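You operate a simulated robot arm through the tools that you are given. There is no shell and no other tool.

Carry out the task below with a simulated two-armed robot. There is one attempt and no reset: what you move stays moved.

JOB
Fill the teal-collar vial with water to its line and stand it in the long white rack.
Fine: dose knob on HIGH; white WATER key; well 3. Set down upright: what you pick out.

The check looks at the end state, three seconds after you hand in, the way a careful person would. Anything else that was tipped, shoved, dropped, spilled or broken makes it a failure.

ROBOT AND FRAMES
Two 7-joint arms with two-finger grippers on one trunk that stands fixed in place. Base frame: the origin is at the foot of the trunk, x ahead of it, y to its left, z up; the work surface is at about z = 0.85. Lengths are in m, angles in rad, forces in N, time in s.
The left shoulder is at [0.041, 0.175, 1.228], the right one opposite. With the tool pointing down near the work surface each hand reaches from about 0.1 to 0.84 m from the base axis, measured 20 degrees to its own side. Payload 2.94 kg a hand.
Tool frame (each hand has its own): the origin (TCP) lies between the finger pads and is the grasp point; the fingertips stand 0.03 m ahead of it; z points along the fingers, y is the line along which they close. The gripper opens to 0.138 m; its body begins 0.109 m behind the TCP.
Orientation is that of the tool frame in the base frame, as a unit quaternion [x, y, z, w]. With the fingers straight down and closing along the base's y, the tool's x points along the base's -x, its y along +y and its z along -z.

CONTROLS
- The arms move only by the tool arm_command. It takes "left_moves", "right_moves" or both (then of equal length, played together; a hand with none holds still); each is a list of rows, each a list of 7 numbers: the shift along the tool's x, y, z in m, then the turn, a rotation vector about the tool's x, y, z in rad, then the finger opening in m, from 0 to 0.138. In form: [[dx, dy, dz, ax, ay, az, gripper], ...]. A call has 1 to 20 rows; each row shifts and turns the commanded pose from where the row before left it, along the tool's axes as they then stand. Rows are played at 5 a second. More than 0.05 m and 0.15 rad between two rows, or a gripper value outside its range, and nothing of the call is played. A pose out of reach is approached as far as the arm can. The call stops where the force on the tool passes 40 N (or 10 N more than at its start, if that is more) or the arm is blocked; 0.2 s more then pass. The fingers move at their own pace (about 0.045 m/s each) and stop on an object; they squeeze with about 37 N. The grip force told is the motor's: it shows also when the fingers shut on nothing. Time passes only in rows, and 0.2 s behind the last, so rows that do not move let the fingers close. It gives the time, the measured TCP pose, the force on the tool (base axes), the opening and the grip force at its end, in the units of the frame above (readings bear some noise), with the torque about the TCP (base axes, N m) and any sound that the robot's microphone picked up.
- Cameras (640 x 400 px; columns grow to the right, rows downward): "scene" is now at [0.1033, -0.0205, 1.71]; the picture's right is [-0.23, -0.97, 0.00], its down [-0.68, 0.16, -0.71] and it looks along [0.69, -0.16, -0.70] (base axes); focal length 339 px, centre (320, 200). "left" rides on the left gripper at [0.071, -0.019, -0.146] in its tool frame; the picture's right is [0.26, 0.96, 0.00], its down [-0.85, 0.23, -0.48] and it looks along [-0.46, 0.12, 0.88] (tool axes); focal length 280 px, centre (320, 200). "right" rides on the right gripper at [0.071, 0.019, -0.146] in its tool frame; the picture's right is [-0.26, 0.97, 0.00], its down [-0.85, -0.23, -0.48] and it looks along [-0.46, -0.12, 0.88] (tool axes); focal length 280 px, centre (320, 200).
- snapshot(camera): a new picture of that camera. The clock stands still meanwhile.
- lift_body(by): moves the trunk up (or, below 0, down) by that many m; the arms and the scene camera ride with it, the base frame stays. It gives what a move gives, with no picture.
- head_to(pan, tilt): turns the head with the scene camera to pan (to the left, within 2.094 rad either way) and tilt (down, from -0.506 to 1.204), counted from straight ahead of the robot (the tilt from the chest, where the trunk bows). It gives what a move gives.
- locate(camera, pixels): for up to 12 pixels [column, row] of the newest picture of that camera ("zoom" is the newest enlarged one), the place [x, y, z] in the base frame of the surface seen there, good to about 0.002 m. The clock stands still meanwhile.
- inspect(camera, box): a new picture of the part [left, top, right, bottom] of that camera's present view, enlarged. The clock stands still meanwhile.
- finish_job(): hands the job in; it is judged then, once.

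Leave the grippers open and the arms clear of the work at the hand-in unless told otherwise.

The tools are called after "Request:" by a JSON object that holds its "api" and its "payload". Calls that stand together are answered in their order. arm_command: Moves the arms, as the interface text tells. Its arguments: {"type":"object","properties":{"left_moves":{"type":"array"},"right_moves":{"type":"array"}},"required":[]} The other tools are called the same way: lift_body (by) moves the trunk up or down; head_to (pan, tilt) turns the head that bears the scene camera; snapshot (camera) takes a picture; locate (camera, pixels) gives the place of the surface under pixels of a picture; inspect (camera, box) takes an enlarged picture of a part of a camera's view; finish_job () hands the job in.

At the start:

```text
time_s: 0.0
left_eef_pos: [0.5851, 0.0681, 1.2026]
left_ee_rot: [0.0, 1.0, 0.0, 0.0]
left_wrist_force: [0.5, 0.2, -0.4]
left_moment: [-0.02, -0.01, 0.0]
left_opening: 0.1383
left_gripper_force: 0.1
right_eef_pos: [0.5687, -0.4503, 1.269]
right_ee_rot: [-0.001, 1.0, 0.0, 0.0]
right_wrist_force: [0.8, 0.4, 0.1]
right_moment: [0.01, -0.01, 0.0]
right_opening: 0.1378
right_gripper_force: 0.0
trunk travel left (down, up): [-0.4, 0.334]
head pan, tilt (commanded): [-0.23, 0.777]
```

scene: 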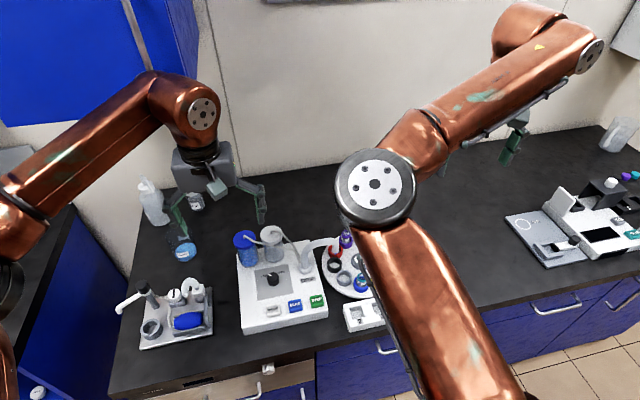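
right: 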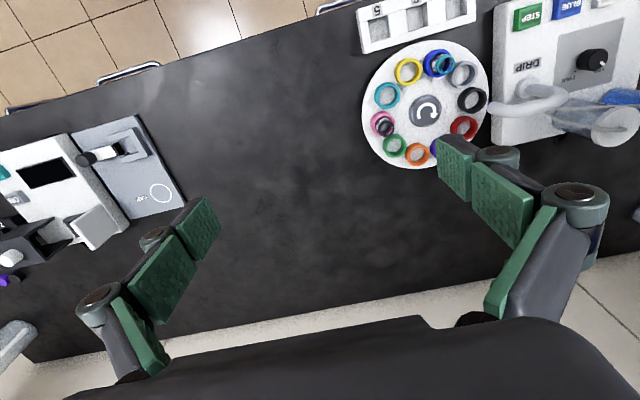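
left: 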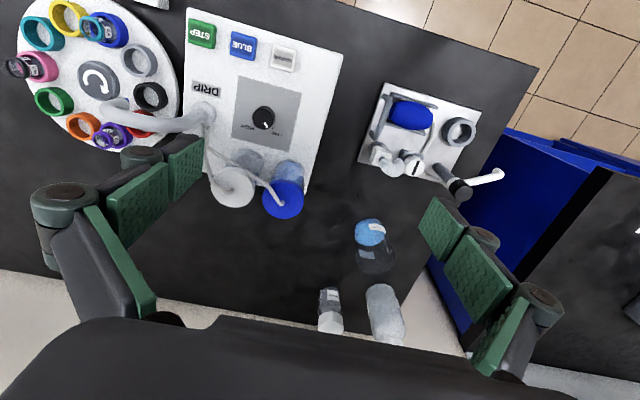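

I see a dispenser (white box with WATER, BLUE and STEP keys and a knob), a carousel with coloured wells, a small white rack near the carousel and another instrument on the right. I'll zoom in on the details with the left, right and scene cameras.

Request:
{"api": "inspect", "payload": {"camera": "left", "box": [0, 0, 340, 212]}}

Request:
{"api": "inspect", "payload": {"camera": "right", "box": [340, 0, 640, 188]}}

Request:
{"api": "inspect", "payload": {"camera": "scene", "box": [220, 210, 400, 340]}}

Request:
{"api": "inspect", "payload": {"camera": "scene", "box": [480, 100, 640, 280]}}

```text
1.88 times, centred on (170, 106) of left
```

zoom: 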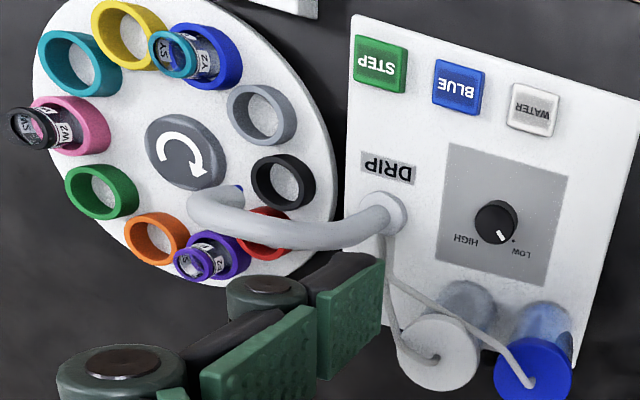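

```text
2.13 times, centred on (490, 94) of right
```

zoom: 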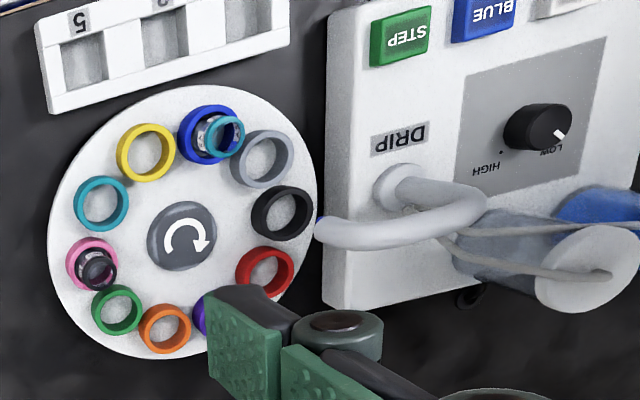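

```text
3.08 times, centred on (310, 275) of scene
```

zoom: 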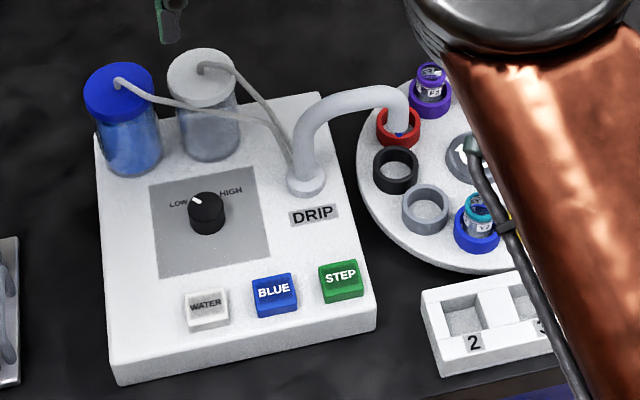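

```text
2.22 times, centred on (560, 190) of scene
```

zoom: 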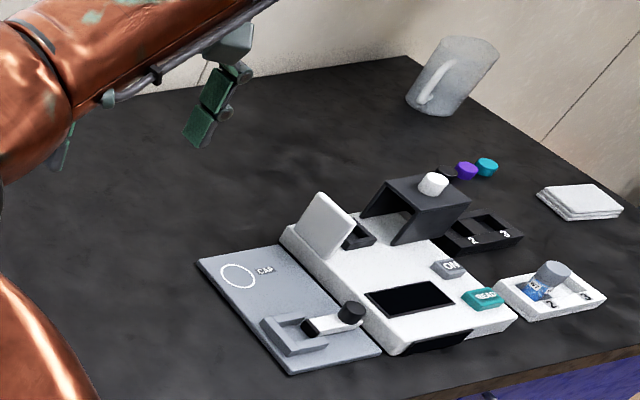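

The teal-collar vial sits in the blue ring of the carousel. The right forearm hides the carousel and rack, so I'll move the right hand back and to the right at its current height, with nothing below it in reach. Then I'll look again.

Request:
{"api": "arm_command", "payload": {"right_moves": [[0.04, -0.04, 0, 0, 0, 0, 0.138], [0.04, -0.04, 0, 0, 0, 0, 0.138], [0.04, -0.04, 0, 0, 0, 0, 0.138], [0.04, -0.04, 0, 0, 0, 0, 0.138], [0.04, -0.04, 0, 0, 0, 0, 0.138]]}}

Request:
{"api": "snapshot", "payload": {"camera": "scene"}}

```text
refused: row 1 steps farther than a row can; nothing moved
```

```text
taken
```

scene: 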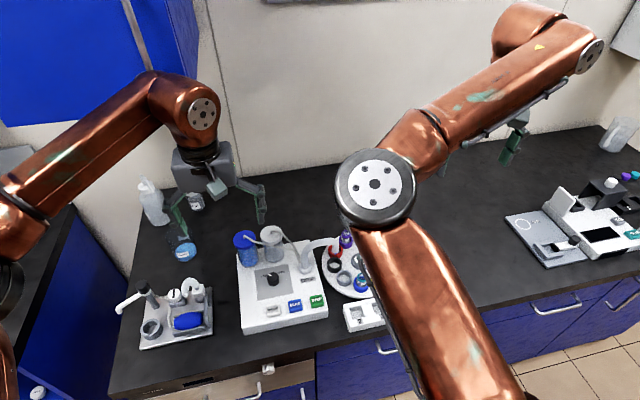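

The row was 0.057 m long, over the 0.05 m limit, so nothing moved. I'll repeat it with smaller rows.

Request:
{"api": "arm_command", "payload": {"right_moves": [[0.034, -0.034, 0, 0, 0, 0, 0.138], [0.034, -0.034, 0, 0, 0, 0, 0.138], [0.034, -0.034, 0, 0, 0, 0, 0.138], [0.034, -0.034, 0, 0, 0, 0, 0.138], [0.034, -0.034, 0, 0, 0, 0, 0.138], [0.034, -0.034, 0, 0, 0, 0, 0.138]]}}

Request:
{"api": "snapshot", "payload": {"camera": "scene"}}

```text
time_s: 1.4
left_eef_pos: [0.5843, 0.0663, 1.203]
left_ee_rot: [0.0, 1.0, 0.001, -0.001]
left_wrist_force: [-0.2, 0.2, 0.3]
left_moment: [0.06, -0.02, -0.01]
left_opening: 0.1381
left_gripper_force: 0.0
right_eef_pos: [0.3648, -0.6571, 1.2686]
right_ee_rot: [0.0, 1.0, 0.0, 0.001]
right_wrist_force: [-0.6, -0.2, 0.1]
right_moment: [0.04, 0.0, -0.01]
right_opening: 0.1377
right_gripper_force: 0.0
trunk travel left (down, up): [-0.4, 0.334]
head pan, tilt (commanded): [-0.23, 0.777]
```

```text
taken
```

scene: 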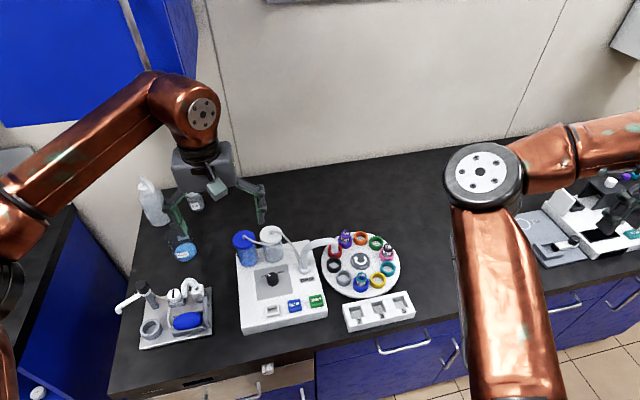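

The carousel and the three-well rack are now in clear view. I'll zoom in on them and on the dispenser controls.

Request:
{"api": "inspect", "payload": {"camera": "scene", "box": [310, 225, 430, 335]}}

Request:
{"api": "inspect", "payload": {"camera": "scene", "box": [225, 220, 345, 340]}}

Request:
{"api": "inspect", "payload": {"camera": "scene", "box": [110, 170, 240, 350]}}

```text
3.64 times, centred on (370, 280) of scene
```

zoom: 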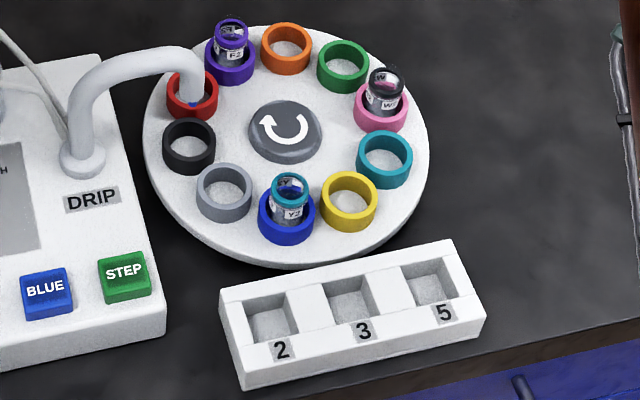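

```text
3.33 times, centred on (285, 280) of scene
```

zoom: 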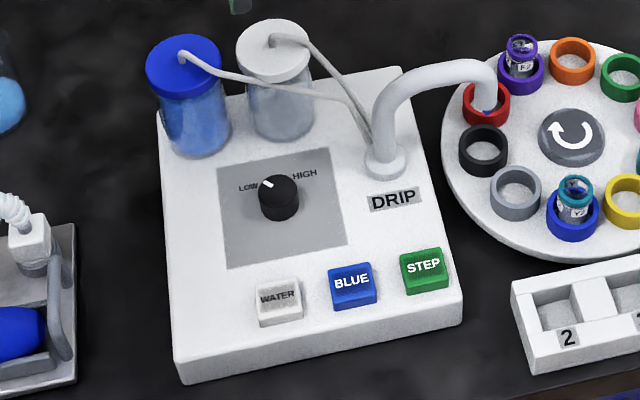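

```text
2.22 times, centred on (175, 260) of scene
```

zoom: 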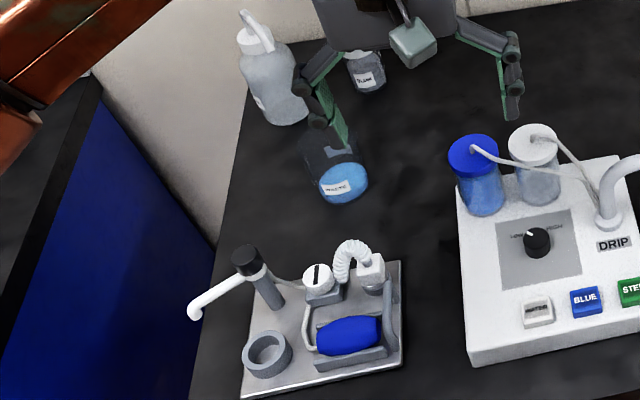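

Wells, going round: red (under the drip), black, gray, blue (teal-collar vial), yellow, teal, pink (black-collar vial), green, orange, purple (purple-collar vial). The rack wells are labelled 2, 3, 5, and the knob points at LOW. The arrow shows clockwise from above, so 3 STEP presses should bring the blue well under the drip. I'll get 3D positions, first on a fresh zoom of the dispenser.

Request:
{"api": "inspect", "payload": {"camera": "scene", "box": [225, 220, 345, 340]}}

Request:
{"api": "locate", "payload": {"camera": "zoom", "pixels": [[278, 198], [266, 183], [248, 187], [304, 174], [277, 295], [350, 281], [424, 265], [277, 325], [250, 250], [485, 75], [385, 160], [235, 370]]}}

Request:
{"api": "inspect", "payload": {"camera": "scene", "box": [310, 225, 430, 335]}}

Request:
{"api": "locate", "payload": {"camera": "zoom", "pixels": [[290, 178], [290, 215], [285, 130], [192, 92], [231, 30], [386, 78], [275, 322], [352, 300], [431, 284], [364, 331], [192, 105], [240, 220]]}}

```text
3.33 times, centred on (285, 280) of scene
```

zoom: 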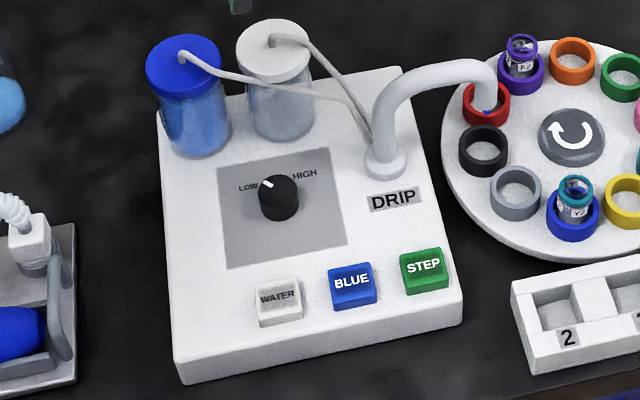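

```text
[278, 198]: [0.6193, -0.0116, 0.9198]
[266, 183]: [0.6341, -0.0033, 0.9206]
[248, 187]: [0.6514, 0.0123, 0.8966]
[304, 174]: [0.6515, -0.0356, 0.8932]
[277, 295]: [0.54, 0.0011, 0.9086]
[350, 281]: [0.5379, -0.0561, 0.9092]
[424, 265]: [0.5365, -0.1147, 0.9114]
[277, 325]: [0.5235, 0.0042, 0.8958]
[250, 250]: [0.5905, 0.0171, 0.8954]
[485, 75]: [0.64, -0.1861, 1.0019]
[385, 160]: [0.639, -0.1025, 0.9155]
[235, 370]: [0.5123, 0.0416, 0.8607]
```

```text
3.64 times, centred on (370, 280) of scene
```

zoom: 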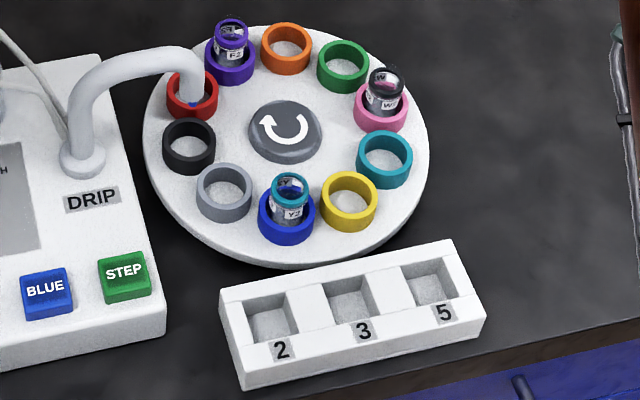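

```text
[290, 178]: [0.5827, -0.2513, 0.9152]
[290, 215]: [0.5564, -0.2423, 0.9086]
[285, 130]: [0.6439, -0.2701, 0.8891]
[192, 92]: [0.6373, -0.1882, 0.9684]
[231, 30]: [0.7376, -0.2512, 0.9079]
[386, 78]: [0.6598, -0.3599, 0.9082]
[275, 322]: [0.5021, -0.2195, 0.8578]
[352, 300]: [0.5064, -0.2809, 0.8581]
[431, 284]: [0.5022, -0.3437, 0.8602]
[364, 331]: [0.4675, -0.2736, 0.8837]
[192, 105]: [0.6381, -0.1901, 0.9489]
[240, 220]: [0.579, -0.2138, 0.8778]
```

The nozzle tip reads near (0.638, -0.19, 0.95), above the wells, so the picture alone doesn't show which well lies under it. I'll measure the rings in this zoom.

Request:
{"api": "locate", "payload": {"camera": "zoom", "pixels": [[188, 170], [165, 145], [213, 148], [189, 150], [224, 217], [250, 195], [225, 192], [192, 116], [287, 48], [343, 65], [384, 158], [349, 198]]}}

Request:
{"api": "locate", "payload": {"camera": "zoom", "pixels": [[287, 236], [262, 215], [313, 215], [290, 205], [275, 190], [305, 190], [289, 175], [183, 104], [200, 106], [250, 25], [150, 120], [427, 160]]}}

```text
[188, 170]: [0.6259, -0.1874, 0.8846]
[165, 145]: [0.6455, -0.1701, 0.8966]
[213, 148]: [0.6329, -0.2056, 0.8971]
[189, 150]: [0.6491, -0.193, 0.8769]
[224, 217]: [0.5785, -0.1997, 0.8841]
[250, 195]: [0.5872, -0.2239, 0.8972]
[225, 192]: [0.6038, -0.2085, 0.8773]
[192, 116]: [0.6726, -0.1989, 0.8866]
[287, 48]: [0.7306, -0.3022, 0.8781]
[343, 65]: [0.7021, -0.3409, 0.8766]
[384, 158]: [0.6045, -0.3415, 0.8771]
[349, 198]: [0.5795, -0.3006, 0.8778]
```

```text
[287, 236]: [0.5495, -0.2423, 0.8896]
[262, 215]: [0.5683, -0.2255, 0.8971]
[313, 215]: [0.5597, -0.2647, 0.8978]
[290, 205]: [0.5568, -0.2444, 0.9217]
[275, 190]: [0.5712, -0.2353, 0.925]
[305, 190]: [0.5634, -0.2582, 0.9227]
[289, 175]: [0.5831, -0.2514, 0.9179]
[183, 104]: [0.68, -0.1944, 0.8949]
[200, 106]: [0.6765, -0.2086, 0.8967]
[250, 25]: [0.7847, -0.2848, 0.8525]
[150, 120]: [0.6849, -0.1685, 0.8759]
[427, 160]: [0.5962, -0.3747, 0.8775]
```

The black ring centre is about (0.639, -0.188), right under the nozzle. Blue is two places before it, so two STEP presses should do it, and I'll check after each. Next I measure the knob's edges, the bottles, the tubes and the key extents to plan clearances.

Request:
{"api": "inspect", "payload": {"camera": "scene", "box": [228, 220, 328, 325]}}

Request:
{"api": "locate", "payload": {"camera": "zoom", "pixels": [[190, 50], [310, 40], [300, 95], [250, 85], [400, 120], [415, 150], [450, 190], [410, 100], [540, 60], [470, 60], [440, 110], [500, 40]]}}

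```text
3.81 times, centred on (278, 272) of scene
```

zoom: 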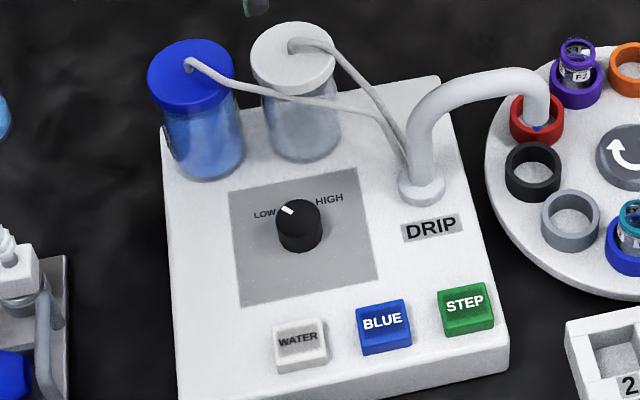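

```text
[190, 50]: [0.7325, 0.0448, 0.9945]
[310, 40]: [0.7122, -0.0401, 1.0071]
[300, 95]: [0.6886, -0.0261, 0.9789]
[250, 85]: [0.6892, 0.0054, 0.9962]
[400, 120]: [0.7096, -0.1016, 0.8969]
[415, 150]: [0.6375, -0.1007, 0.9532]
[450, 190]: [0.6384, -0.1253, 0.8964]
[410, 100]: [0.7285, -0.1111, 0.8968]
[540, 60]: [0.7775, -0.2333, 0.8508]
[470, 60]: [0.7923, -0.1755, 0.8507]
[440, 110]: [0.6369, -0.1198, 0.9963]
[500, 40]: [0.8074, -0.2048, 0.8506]
```

Next I trace the tubes and find the knob and key edges.

Request:
{"api": "locate", "payload": {"camera": "zoom", "pixels": [[340, 103], [370, 109], [385, 117], [397, 140], [404, 160], [365, 78], [385, 108], [298, 212], [277, 225], [321, 225], [299, 245], [289, 210]]}}

Request:
{"api": "locate", "payload": {"camera": "zoom", "pixels": [[277, 328], [323, 322], [277, 352], [325, 348], [438, 293], [490, 287], [441, 320], [494, 314], [300, 338], [465, 303], [383, 320], [288, 212]]}}

```text
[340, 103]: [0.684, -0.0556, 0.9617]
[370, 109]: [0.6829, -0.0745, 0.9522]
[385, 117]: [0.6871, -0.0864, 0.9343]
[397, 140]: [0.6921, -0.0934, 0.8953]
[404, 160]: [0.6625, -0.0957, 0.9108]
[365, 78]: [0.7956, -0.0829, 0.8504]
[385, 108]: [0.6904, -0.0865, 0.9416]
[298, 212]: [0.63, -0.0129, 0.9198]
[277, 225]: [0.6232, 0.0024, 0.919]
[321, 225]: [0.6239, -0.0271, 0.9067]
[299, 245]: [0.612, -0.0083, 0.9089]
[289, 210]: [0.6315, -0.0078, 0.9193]
```

```text
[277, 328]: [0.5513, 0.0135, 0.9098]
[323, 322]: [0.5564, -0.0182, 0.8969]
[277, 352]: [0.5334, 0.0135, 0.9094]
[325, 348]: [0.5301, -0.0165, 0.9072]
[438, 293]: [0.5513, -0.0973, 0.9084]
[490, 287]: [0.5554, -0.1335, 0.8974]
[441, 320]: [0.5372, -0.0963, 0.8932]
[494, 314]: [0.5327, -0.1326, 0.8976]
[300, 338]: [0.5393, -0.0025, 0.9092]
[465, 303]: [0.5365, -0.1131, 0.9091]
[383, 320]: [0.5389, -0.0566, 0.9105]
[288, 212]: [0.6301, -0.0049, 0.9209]
```

The knob's top centre is about (0.622, -0.012, 0.920) and its plate is at z ≈ 0.896. The tubes lie at x ≥ 0.68 above it. I'll look at the left gripper's finger shape before bringing it near.

Request:
{"api": "inspect", "payload": {"camera": "scene", "box": [150, 120, 290, 230]}}

Request:
{"api": "snapshot", "payload": {"camera": "left"}}

```text
3.64 times, centred on (220, 175) of scene
```

zoom: 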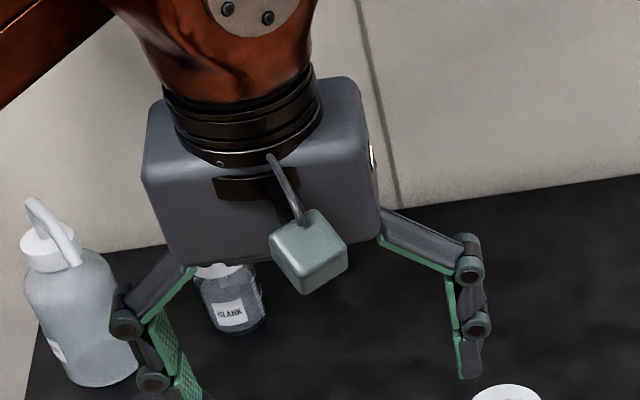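

```text
taken
```

left: 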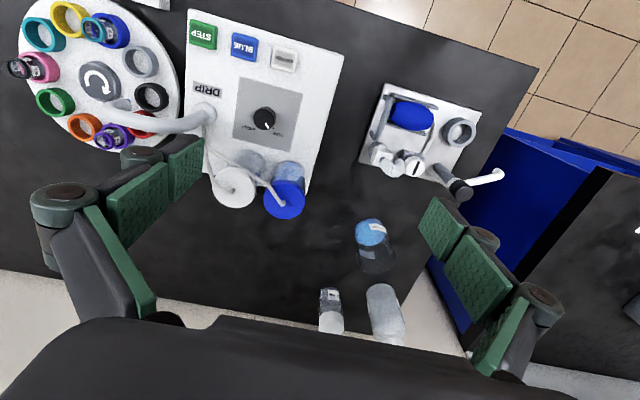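

Each finger is jointed and bulges at the knuckle. I'll bring the left hand above the knob at a safe z of about 1.08, narrow the opening to 0.05, and then look.

Request:
{"api": "arm_command", "payload": {"left_moves": [[-0.0076, -0.0157, 0.0246, 0, 0, 0, 0.05], [-0.0076, -0.0157, 0.0246, 0, 0, 0, 0.05], [-0.0076, -0.0157, 0.0246, 0, 0, 0, 0.05], [-0.0076, -0.0157, 0.0246, 0, 0, 0, 0.05], [-0.0076, -0.0157, 0.0246, 0, 0, 0, 0.05], [0, 0, 0, 0, 0, 0, 0.05]]}}

Request:
{"api": "snapshot", "payload": {"camera": "left"}}

Request:
{"api": "snapshot", "payload": {"camera": "scene"}}

Request:
{"api": "inspect", "payload": {"camera": "scene", "box": [200, 150, 360, 290]}}

```text
time_s: 2.8
left_eef_pos: [0.624, -0.0102, 1.081]
left_ee_rot: [-0.001, 1.0, 0.0, 0.0]
left_wrist_force: [-1.2, 0.7, -0.6]
left_moment: [0.05, 0.04, -0.01]
left_opening: 0.0501
left_gripper_force: 0.1
right_eef_pos: [0.365, -0.6558, 1.2703]
right_ee_rot: [-0.002, 1.0, -0.001, 0.0]
right_wrist_force: [-0.6, -0.4, 0.0]
right_moment: [0.01, 0.0, -0.02]
right_opening: 0.1381
right_gripper_force: 0.1
trunk travel left (down, up): [-0.4, 0.334]
head pan, tilt (commanded): [-0.23, 0.777]
```

```text
taken
```

left: 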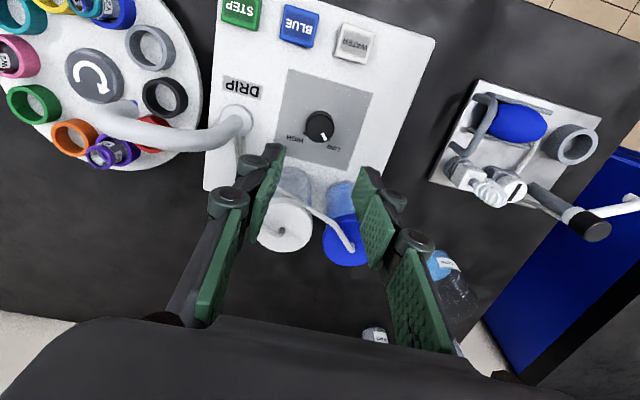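

```text
taken
```

scene: 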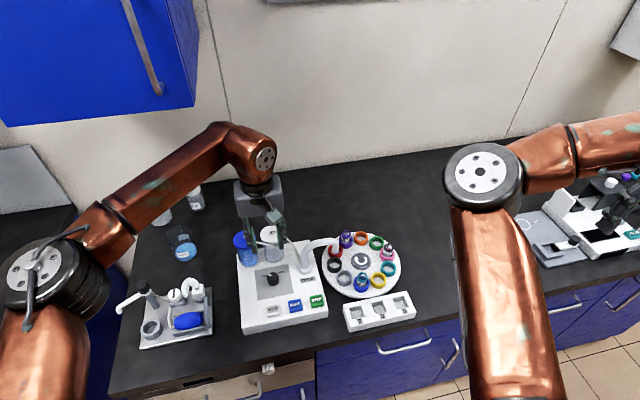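

```text
2.86 times, centred on (280, 220) of scene
```

zoom: 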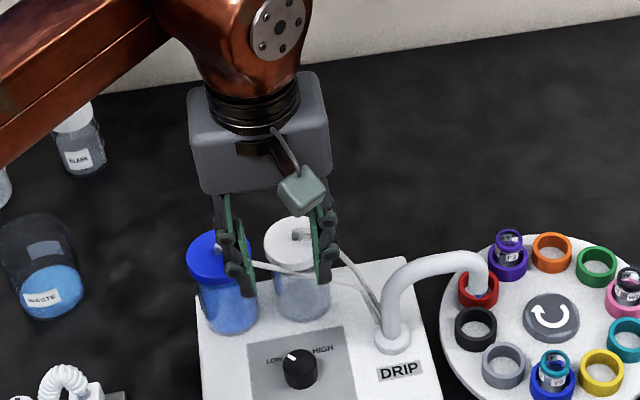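

The left fingers are narrow at this opening and the knob shows well in the left camera near (320,126). I'll zoom in to read the pointer and marks.

Request:
{"api": "inspect", "payload": {"camera": "left", "box": [260, 60, 400, 190]}}

Request:
{"api": "locate", "payload": {"camera": "left", "pixels": [[319, 124], [325, 134], [331, 143], [305, 124], [333, 126], [320, 112], [296, 139], [329, 147], [320, 130], [355, 42], [298, 28], [242, 12]]}}

```text
3.08 times, centred on (330, 125) of left
```

zoom: 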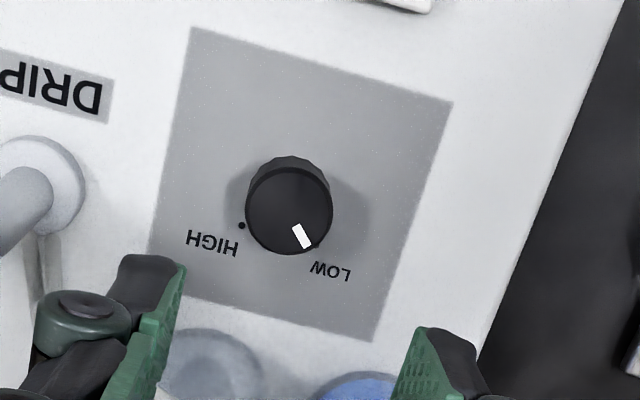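

```text
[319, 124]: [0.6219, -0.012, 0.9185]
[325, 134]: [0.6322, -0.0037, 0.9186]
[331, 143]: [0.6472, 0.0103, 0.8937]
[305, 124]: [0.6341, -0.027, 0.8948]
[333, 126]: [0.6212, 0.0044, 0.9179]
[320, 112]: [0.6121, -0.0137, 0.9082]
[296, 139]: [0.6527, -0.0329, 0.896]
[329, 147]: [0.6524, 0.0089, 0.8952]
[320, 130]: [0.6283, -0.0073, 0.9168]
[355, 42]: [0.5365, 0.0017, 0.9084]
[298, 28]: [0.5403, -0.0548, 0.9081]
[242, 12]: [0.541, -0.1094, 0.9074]
```

I can see two small dots, HIGH at zoom (241,226) and LOW at (317,247). I'll locate them together with the knob rim.

Request:
{"api": "locate", "payload": {"camera": "zoom", "pixels": [[241, 226], [317, 247], [289, 205], [247, 207], [331, 207], [290, 170], [288, 245], [296, 228], [306, 246], [289, 160], [225, 245], [330, 270]]}}

```text
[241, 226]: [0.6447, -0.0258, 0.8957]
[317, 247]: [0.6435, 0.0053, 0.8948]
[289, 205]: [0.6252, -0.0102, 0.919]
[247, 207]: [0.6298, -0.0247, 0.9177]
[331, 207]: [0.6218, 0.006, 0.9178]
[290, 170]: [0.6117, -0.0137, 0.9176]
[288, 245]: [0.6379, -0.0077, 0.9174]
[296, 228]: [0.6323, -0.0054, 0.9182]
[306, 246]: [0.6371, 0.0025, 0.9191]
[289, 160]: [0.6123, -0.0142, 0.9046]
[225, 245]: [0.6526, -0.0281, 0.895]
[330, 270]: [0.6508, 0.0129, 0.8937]
```

The knob centre is about (0.6255, -0.010), radius about 0.0145, top z 0.919. The LOW dot is at +40° and HIGH at -40°, so it needs an 80° clockwise turn seen from above. I'll turn the hand 30° counter-clockwise, so the fingers stay clear of tubes and nozzle throughout the turn, and lower the TCP to z ≈ 0.935.

Request:
{"api": "arm_command", "payload": {"left_moves": [[-0.002, 0, 0, 0, 0, -0.131, 0.05], [0, 0, 0, 0, 0, -0.131, 0.05], [0, 0, 0, 0, 0, -0.131, 0.05], [0, 0, 0, 0, 0, -0.131, 0.05], [0, 0, 0.03, 0, 0, 0, 0.05], [0, 0, 0.03, 0, 0, 0, 0.05], [0, 0, 0.02, 0, 0, 0, 0.05], [0, 0, 0, 0, 0, 0, 0.05]]}}

Request:
{"api": "snapshot", "payload": {"camera": "left"}}

Request:
{"api": "inspect", "payload": {"camera": "scene", "box": [210, 180, 350, 300]}}

```text
time_s: 4.6
left_eef_pos: [0.624, -0.0113, 0.9999]
left_ee_rot: [-0.26, 0.966, 0.0, 0.0]
left_wrist_force: [0.2, 1.0, -0.7]
left_moment: [0.02, -0.02, -0.03]
left_opening: 0.0497
left_gripper_force: 0.0
right_eef_pos: [0.3654, -0.6557, 1.2693]
right_ee_rot: [-0.001, 1.0, -0.001, 0.0]
right_wrist_force: [0.2, 0.1, 0.0]
right_moment: [0.01, -0.02, 0.02]
right_opening: 0.1381
right_gripper_force: 0.1
trunk travel left (down, up): [-0.4, 0.334]
head pan, tilt (commanded): [-0.23, 0.777]
```

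```text
taken
```

left: 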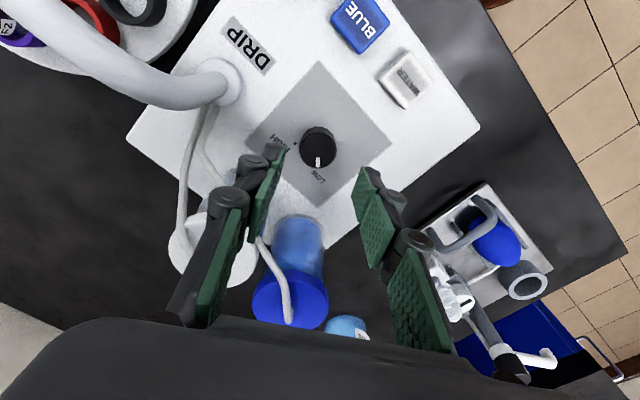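

```text
3.33 times, centred on (280, 240) of scene
```

zoom: 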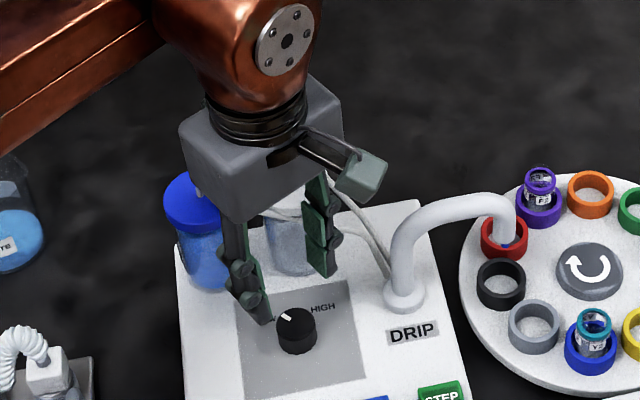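

The fingers straddle the knob on both sides and clear the tubes. I'll descend 0.065 m more.

Request:
{"api": "arm_command", "payload": {"left_moves": [[0, 0, 0.022, 0, 0, 0, 0.05], [0, 0, 0.022, 0, 0, 0, 0.05], [0, 0, 0.021, 0, 0, 0, 0.05], [0, 0, 0, 0, 0, 0, 0.05]]}}

Request:
{"api": "snapshot", "payload": {"camera": "left"}}

Request:
{"api": "inspect", "payload": {"camera": "scene", "box": [210, 200, 350, 320]}}

```text
time_s: 5.6
left_eef_pos: [0.6244, -0.0118, 0.935]
left_ee_rot: [-0.26, 0.966, 0.0, -0.001]
left_wrist_force: [-0.2, -0.3, 0.0]
left_moment: [0.01, -0.02, -0.04]
left_opening: 0.0498
left_gripper_force: 0.1
right_eef_pos: [0.3657, -0.6549, 1.2693]
right_ee_rot: [-0.002, 1.0, 0.001, 0.0]
right_wrist_force: [0.2, 0.2, -0.1]
right_moment: [0.0, -0.04, -0.01]
right_opening: 0.1379
right_gripper_force: 0.2
trunk travel left (down, up): [-0.4, 0.334]
head pan, tilt (commanded): [-0.23, 0.777]
```

```text
taken
```

left: 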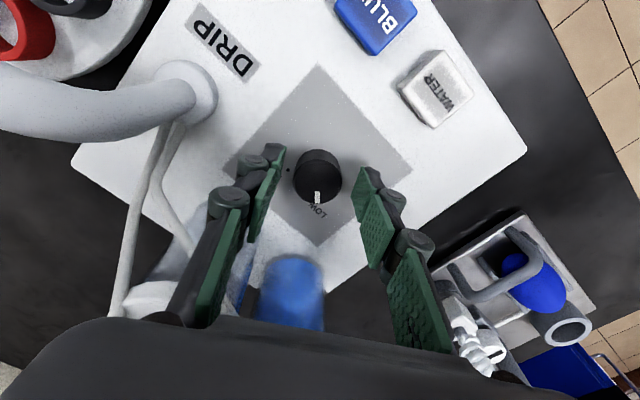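

```text
3.33 times, centred on (280, 260) of scene
```

zoom: 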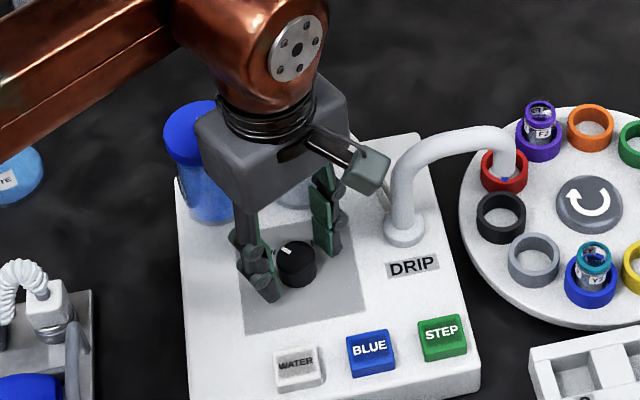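

The knob sits centred between the pads. I'll close the fingers on it.

Request:
{"api": "arm_command", "payload": {"left_moves": [[0, 0, 0, 0, 0, 0, 0.02], [0, 0, 0, 0, 0, 0, 0.02], [0, 0, 0, 0, 0, 0, 0.02], [0, 0, 0, 0, 0, 0, 0.02]]}}

Request:
{"api": "snapshot", "payload": {"camera": "left"}}

```text
time_s: 6.6
left_eef_pos: [0.6247, -0.0108, 0.9352]
left_ee_rot: [-0.26, 0.966, 0.0, 0.0]
left_wrist_force: [2.6, -4.4, -2.5]
left_moment: [-0.15, -0.21, 0.02]
left_opening: 0.0313
left_gripper_force: 45.1
right_eef_pos: [0.3657, -0.6566, 1.2704]
right_ee_rot: [-0.001, 1.0, 0.0, 0.0]
right_wrist_force: [-0.8, -0.3, 1.0]
right_moment: [0.02, 0.0, 0.02]
right_opening: 0.138
right_gripper_force: 0.1
trunk travel left (down, up): [-0.4, 0.334]
head pan, tilt (commanded): [-0.23, 0.777]
```

```text
taken
```

left: 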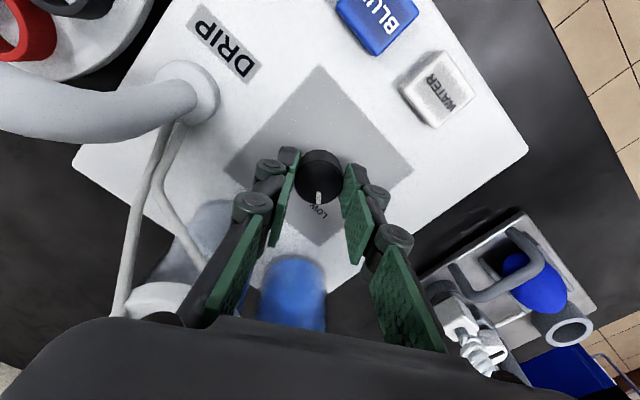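

The knob is gripped, with the opening at 0.0313. I'll turn clockwise seen from above (+ about the tool's z), in parts, starting with 0.56 rad.

Request:
{"api": "arm_command", "payload": {"left_moves": [[0, 0, 0, 0, 0, 0.14, 0.02], [0, 0, 0, 0, 0, 0.14, 0.02], [0, 0, 0, 0, 0, 0.14, 0.02], [0, 0, 0, 0, 0, 0.14, 0.02], [0, 0, 0, 0, 0, 0, 0.02]]}}

Request:
{"api": "snapshot", "payload": {"camera": "left"}}

Request:
{"api": "inspect", "payload": {"camera": "scene", "box": [210, 200, 350, 320]}}

```text
time_s: 7.8
left_eef_pos: [0.625, -0.0099, 0.9343]
left_ee_rot: [0.018, 1.0, 0.0, -0.001]
left_wrist_force: [-0.3, 1.4, 1.9]
left_moment: [0.14, 0.05, -0.01]
left_opening: 0.0311
left_gripper_force: 44.7
right_eef_pos: [0.3653, -0.6552, 1.2701]
right_ee_rot: [-0.001, 1.0, 0.0, 0.0]
right_wrist_force: [-0.6, 0.0, -0.7]
right_moment: [-0.03, 0.01, 0.0]
right_opening: 0.138
right_gripper_force: 0.1
trunk travel left (down, up): [-0.4, 0.334]
head pan, tilt (commanded): [-0.23, 0.777]
```

```text
taken
```

left: 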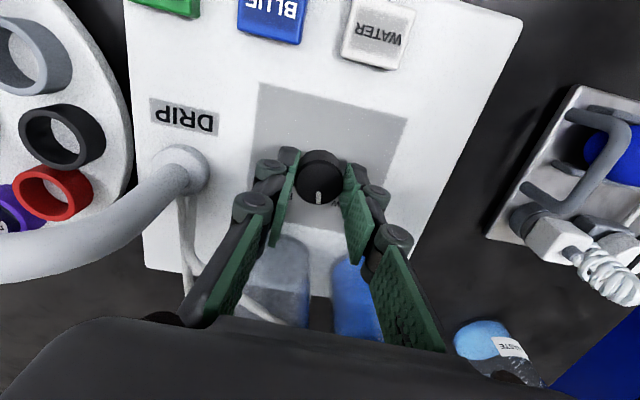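

```text
3.33 times, centred on (280, 260) of scene
```

zoom: 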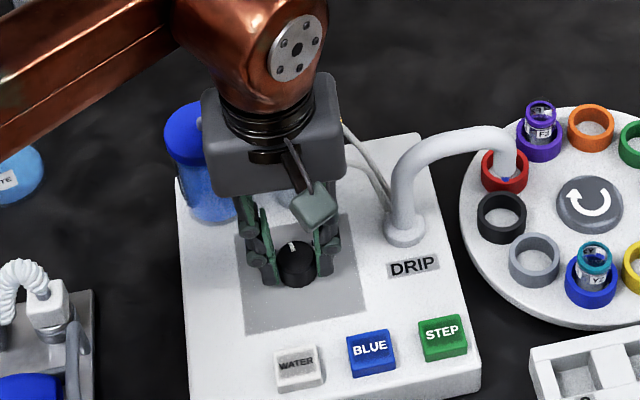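

The knob turns with the hand, and its pointer now looks nearly straight ahead. I'll continue by 0.56 rad and check.

Request:
{"api": "arm_command", "payload": {"left_moves": [[0, 0, 0, 0, 0, 0.14, 0.02], [0, 0, 0, 0, 0, 0.14, 0.02], [0, 0, 0, 0, 0, 0.14, 0.02], [0, 0, 0, 0, 0, 0.14, 0.02], [0, 0, 0, 0, 0, 0, 0.02]]}}

Request:
{"api": "snapshot", "payload": {"camera": "left"}}

Request:
{"api": "inspect", "payload": {"camera": "scene", "box": [210, 200, 350, 320]}}

```text
time_s: 9.0
left_eef_pos: [0.6249, -0.0098, 0.9354]
left_ee_rot: [0.294, 0.956, 0.002, 0.0]
left_wrist_force: [2.5, 11.8, 4.2]
left_moment: [0.48, 0.09, 0.06]
left_opening: 0.0314
left_gripper_force: 45.3
right_eef_pos: [0.3653, -0.6535, 1.2702]
right_ee_rot: [-0.001, 1.0, 0.0, 0.001]
right_wrist_force: [0.7, 0.1, -0.1]
right_moment: [0.02, 0.01, 0.0]
right_opening: 0.1381
right_gripper_force: 0.0
trunk travel left (down, up): [-0.4, 0.334]
head pan, tilt (commanded): [-0.23, 0.777]
```

```text
taken
```

left: 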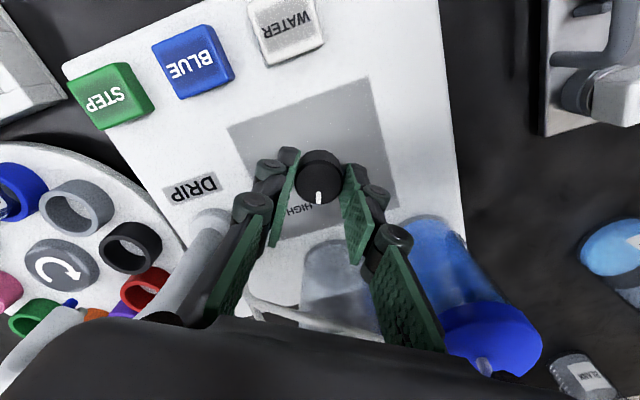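

```text
3.33 times, centred on (280, 260) of scene
```

zoom: 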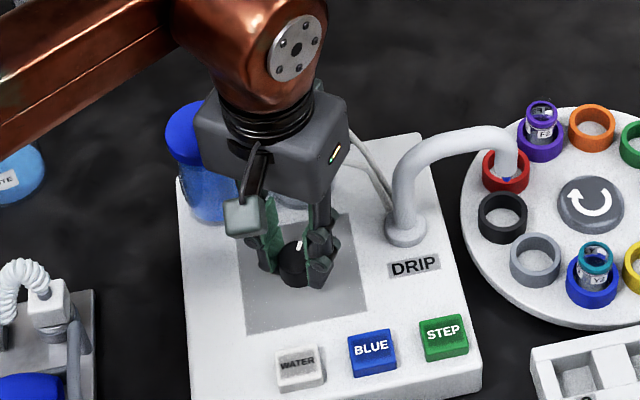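

The pointer has followed to 64° of 80°. A sideways force of about 12 N along +y suggests the TCP is off the knob axis by a hair. I'll ease 1 mm toward +y and turn the last 0.28 rad.

Request:
{"api": "arm_command", "payload": {"left_moves": [[0.0006, 0.0008, 0, 0, 0, 0, 0.02], [0, 0, 0, 0, 0, 0.1, 0.02], [0, 0, 0, 0, 0, 0.1, 0.02], [0, 0, 0, 0, 0, 0.08, 0.02], [0, 0, 0, 0, 0, 0, 0.02]]}}

Request:
{"api": "inspect", "payload": {"camera": "left", "box": [230, 110, 410, 250]}}

Request:
{"api": "inspect", "payload": {"camera": "scene", "box": [230, 230, 330, 310]}}

```text
time_s: 10.2
left_eef_pos: [0.6253, -0.0075, 0.9352]
left_ee_rot: [0.363, 0.932, 0.0, 0.0]
left_wrist_force: [7.8, 13.3, 5.0]
left_moment: [0.42, -0.21, 0.0]
left_opening: 0.031
left_gripper_force: 45.1
left hand out of reach, approached as far as the arm can: row 3, 4
right_eef_pos: [0.3665, -0.6528, 1.2717]
right_ee_rot: [-0.001, 1.0, -0.001, 0.0]
right_wrist_force: [-0.2, 0.8, -0.7]
right_moment: [-0.01, 0.02, -0.02]
right_opening: 0.1381
right_gripper_force: 0.0
trunk travel left (down, up): [-0.4, 0.334]
head pan, tilt (commanded): [-0.23, 0.777]
```

```text
2.86 times, centred on (320, 180) of left
```

zoom: 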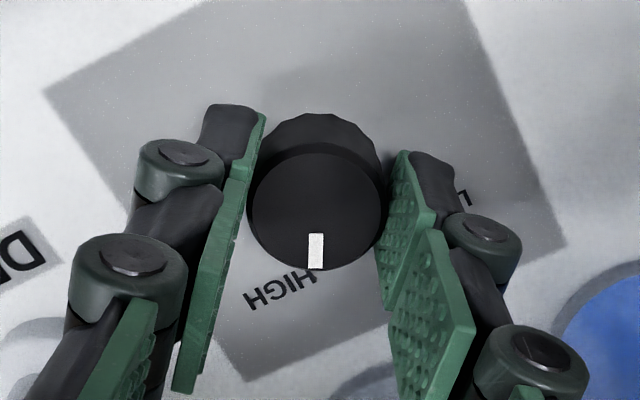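

```text
5.00 times, centred on (280, 270) of scene
```

zoom: 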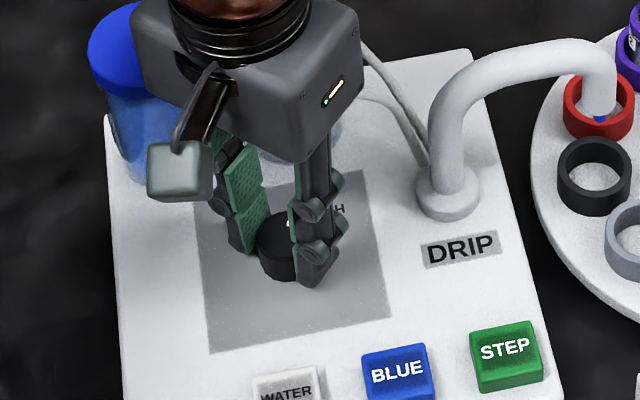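

The wrist reached its limit at about 73° of 80°. I'll open the fingers, turn back, and look at the pointer with the hand raised before re-gripping.

Request:
{"api": "arm_command", "payload": {"left_moves": [[0, 0, 0, 0, 0, 0, 0.05], [0, 0, 0, 0, 0, 0, 0.05], [0, 0, 0, 0, 0, 0, 0.05], [0, 0, -0.03, 0, 0, 0, 0.05], [0, 0, -0.03, 0, 0, 0, 0.05], [0, 0, 0, 0, 0, -0.14, 0.05], [0, 0, 0, 0, 0, -0.14, 0.05], [0, 0, 0, 0, 0, -0.14, 0.05], [0, 0, 0, 0, 0, -0.14, 0.05], [0, 0, 0, 0, 0, -0.14, 0.05], [0, 0, 0, 0, 0, 0, 0.05]]}}

Request:
{"api": "inspect", "payload": {"camera": "left", "box": [220, 50, 420, 200]}}

Request:
{"api": "inspect", "payload": {"camera": "scene", "box": [225, 220, 345, 340]}}

```text
time_s: 12.6
left_eef_pos: [0.6248, -0.0091, 0.9945]
left_ee_rot: [0.021, 1.0, -0.001, 0.0]
left_wrist_force: [-0.4, -0.1, 0.2]
left_moment: [-0.01, 0.02, 0.0]
left_opening: 0.0499
left_gripper_force: 0.0
right_eef_pos: [0.3659, -0.6544, 1.2687]
right_ee_rot: [-0.001, 1.0, -0.001, 0.001]
right_wrist_force: [0.4, -0.1, -0.2]
right_moment: [0.02, 0.02, -0.04]
right_opening: 0.1378
right_gripper_force: 0.1
trunk travel left (down, up): [-0.4, 0.334]
head pan, tilt (commanded): [-0.23, 0.777]
```

```text
2.67 times, centred on (320, 125) of left
```

zoom: 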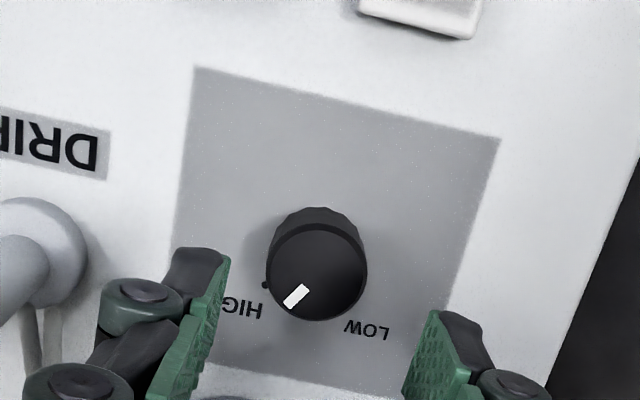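

```text
3.33 times, centred on (285, 280) of scene
```

zoom: 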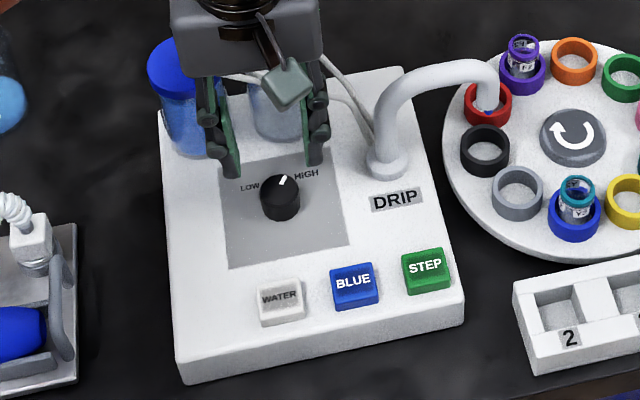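

The view shifted evenly, carousel included, so that is camera sway and the device did not move. The pointer is near HIGH but not on the dot at left-zoom (265,284). I'll measure its angle on a fresh left zoom.

Request:
{"api": "inspect", "payload": {"camera": "left", "box": [270, 100, 370, 180]}}

```text
5.00 times, centred on (320, 140) of left
```

zoom: 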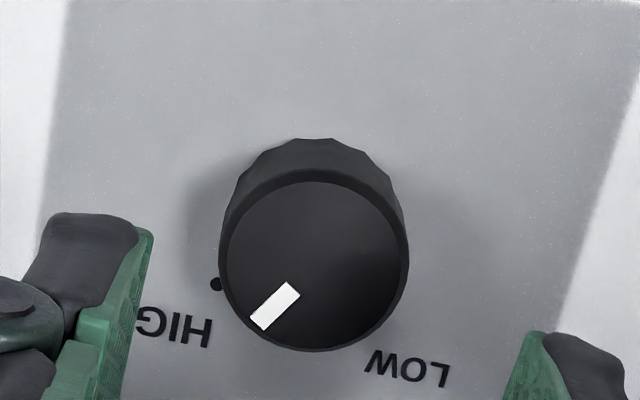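

Request:
{"api": "locate", "payload": {"camera": "zoom", "pixels": [[290, 290], [260, 323], [275, 306], [215, 284], [225, 266], [403, 266], [314, 185], [314, 347], [314, 266]]}}

```text
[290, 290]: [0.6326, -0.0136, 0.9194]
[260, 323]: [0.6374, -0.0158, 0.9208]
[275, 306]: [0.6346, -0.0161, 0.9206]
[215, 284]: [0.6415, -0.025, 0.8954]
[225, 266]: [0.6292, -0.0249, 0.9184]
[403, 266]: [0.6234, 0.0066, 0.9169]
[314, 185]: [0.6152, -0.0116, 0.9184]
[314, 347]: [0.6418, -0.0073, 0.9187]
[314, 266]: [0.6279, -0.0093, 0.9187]
```

The pointer is at about -28°, and the HIGH dot is at -40°. I'll lower the hand again in this orientation, grip, and turn about 0.22 rad more.

Request:
{"api": "arm_command", "payload": {"left_moves": [[-0.001, 0, 0.02, 0, 0, 0, 0.05], [0, 0, 0.02, 0, 0, 0, 0.05], [0, 0, 0.02, 0, 0, 0, 0.05], [0, 0, 0, 0, 0, 0, 0.02], [0, 0, 0, 0, 0, 0, 0.02], [0, 0, 0, 0, 0, 0, 0.02], [0, 0, 0, 0, 0, 0.11, 0.02], [0, 0, 0, 0, 0, 0.11, 0.02], [0, 0, 0, 0, 0, 0, 0.02]]}}

Request:
{"api": "inspect", "payload": {"camera": "left", "box": [230, 110, 410, 250]}}

```text
time_s: 14.6
left_eef_pos: [0.6268, -0.0095, 0.9337]
left_ee_rot: [0.132, 0.991, 0.0, -0.001]
left_wrist_force: [2.4, -3.2, -8.5]
left_moment: [-0.13, -0.55, 0.48]
left_opening: 0.0309
left_gripper_force: 44.8
right_eef_pos: [0.3666, -0.6552, 1.2688]
right_ee_rot: [-0.001, 1.0, 0.001, 0.001]
right_wrist_force: [0.2, 0.1, -0.2]
right_moment: [0.02, -0.01, -0.01]
right_opening: 0.1379
right_gripper_force: 0.1
trunk travel left (down, up): [-0.4, 0.334]
head pan, tilt (commanded): [-0.23, 0.777]
```

```text
2.86 times, centred on (320, 180) of left
```

zoom: 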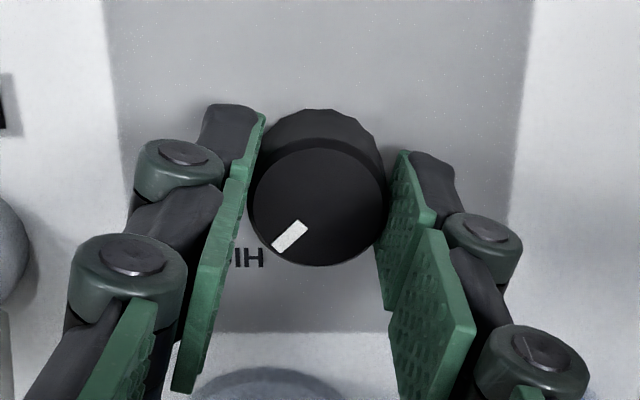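

A twist of 0.48 N·m now resists the turn, so the stop at HIGH is reached. I'll release, raise the hand and verify.

Request:
{"api": "arm_command", "payload": {"left_moves": [[0, 0, 0, 0, 0, 0, 0.05], [0, 0, 0, 0, 0, 0, 0.05], [0, 0, -0.03, 0, 0, 0, 0.05], [0, 0, -0.03, 0, 0, 0, 0.05], [0, 0, -0.03, 0, 0, 0, 0.05], [0, 0, -0.03, 0, 0, -0.13, 0.05], [0, 0, 0, 0, 0, -0.13, 0.05], [0, 0, 0, 0, 0, 0, 0.05]]}}

Request:
{"api": "snapshot", "payload": {"camera": "left"}}

Request:
{"api": "inspect", "payload": {"camera": "left", "box": [270, 80, 370, 160]}}

```text
time_s: 16.4
left_eef_pos: [0.6256, -0.0091, 1.0539]
left_ee_rot: [0.001, 1.0, 0.0, 0.0]
left_wrist_force: [-0.3, -0.6, -0.7]
left_moment: [-0.01, -0.01, 0.01]
left_opening: 0.0501
left_gripper_force: 0.1
right_eef_pos: [0.365, -0.6552, 1.2715]
right_ee_rot: [-0.001, 1.0, 0.0, -0.001]
right_wrist_force: [0.5, 0.1, 0.8]
right_moment: [-0.01, 0.0, -0.01]
right_opening: 0.1381
right_gripper_force: 0.0
trunk travel left (down, up): [-0.4, 0.334]
head pan, tilt (commanded): [-0.23, 0.777]
```

```text
taken
```

left: 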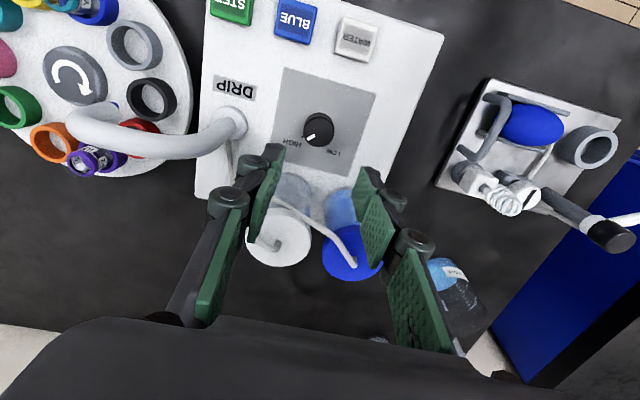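

```text
5.00 times, centred on (320, 120) of left
```

zoom: 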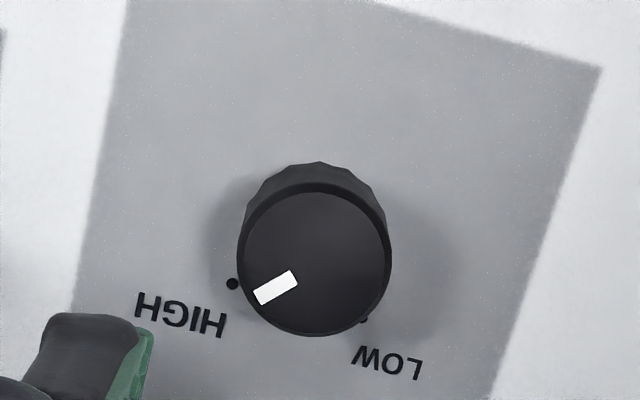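

The pointer now lines up with the HIGH dot. Next comes STEP: I close the left fingers, move back in x and then right in y, to hover over STEP at about (0.5395, -0.113), and look.

Request:
{"api": "arm_command", "payload": {"left_moves": [[0.043, 0, 0, 0, 0, 0, 0], [0.043, 0, 0, 0, 0, 0, 0], [0, -0.035, 0, 0, 0, 0, 0], [0, -0.035, 0, 0, 0, 0, 0], [0, -0.034, 0, 0, 0, 0, 0], [0, 0, 0.035, 0, 0, 0, 0], [0, 0, 0.035, 0, 0, 0, 0], [0, 0, 0, 0, 0, 0, 0]]}}

Request:
{"api": "snapshot", "payload": {"camera": "left"}}

Request:
{"api": "inspect", "payload": {"camera": "scene", "box": [240, 230, 400, 340]}}

```text
time_s: 18.2
left_eef_pos: [0.5407, -0.1131, 0.9858]
left_ee_rot: [0.003, 1.0, 0.0, 0.0]
left_wrist_force: [0.0, -0.6, 0.0]
left_moment: [-0.03, -0.01, 0.03]
left_opening: 0.0
left_gripper_force: 28.3
right_eef_pos: [0.3658, -0.6556, 1.2695]
right_ee_rot: [-0.001, 1.0, 0.0, 0.0]
right_wrist_force: [0.2, -0.4, -0.2]
right_moment: [0.0, 0.0, -0.02]
right_opening: 0.1378
right_gripper_force: 0.0
trunk travel left (down, up): [-0.4, 0.334]
head pan, tilt (commanded): [-0.23, 0.777]
```

```text
taken
```

left: 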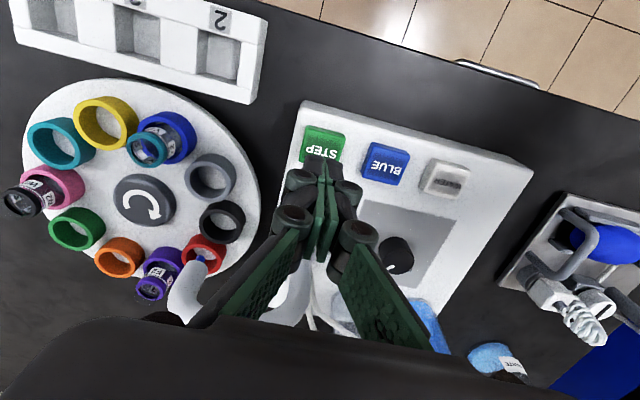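

```text
3.64 times, centred on (320, 285) of scene
```

zoom: 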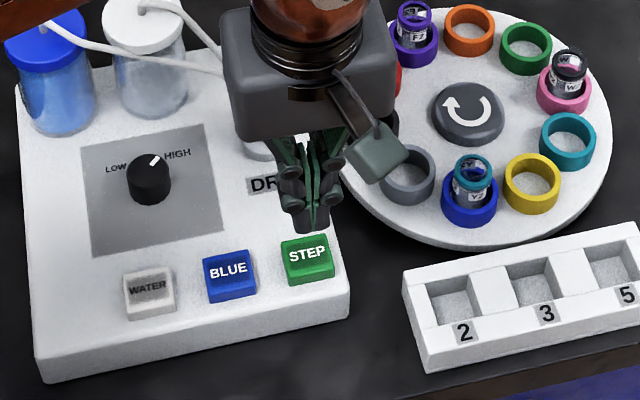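

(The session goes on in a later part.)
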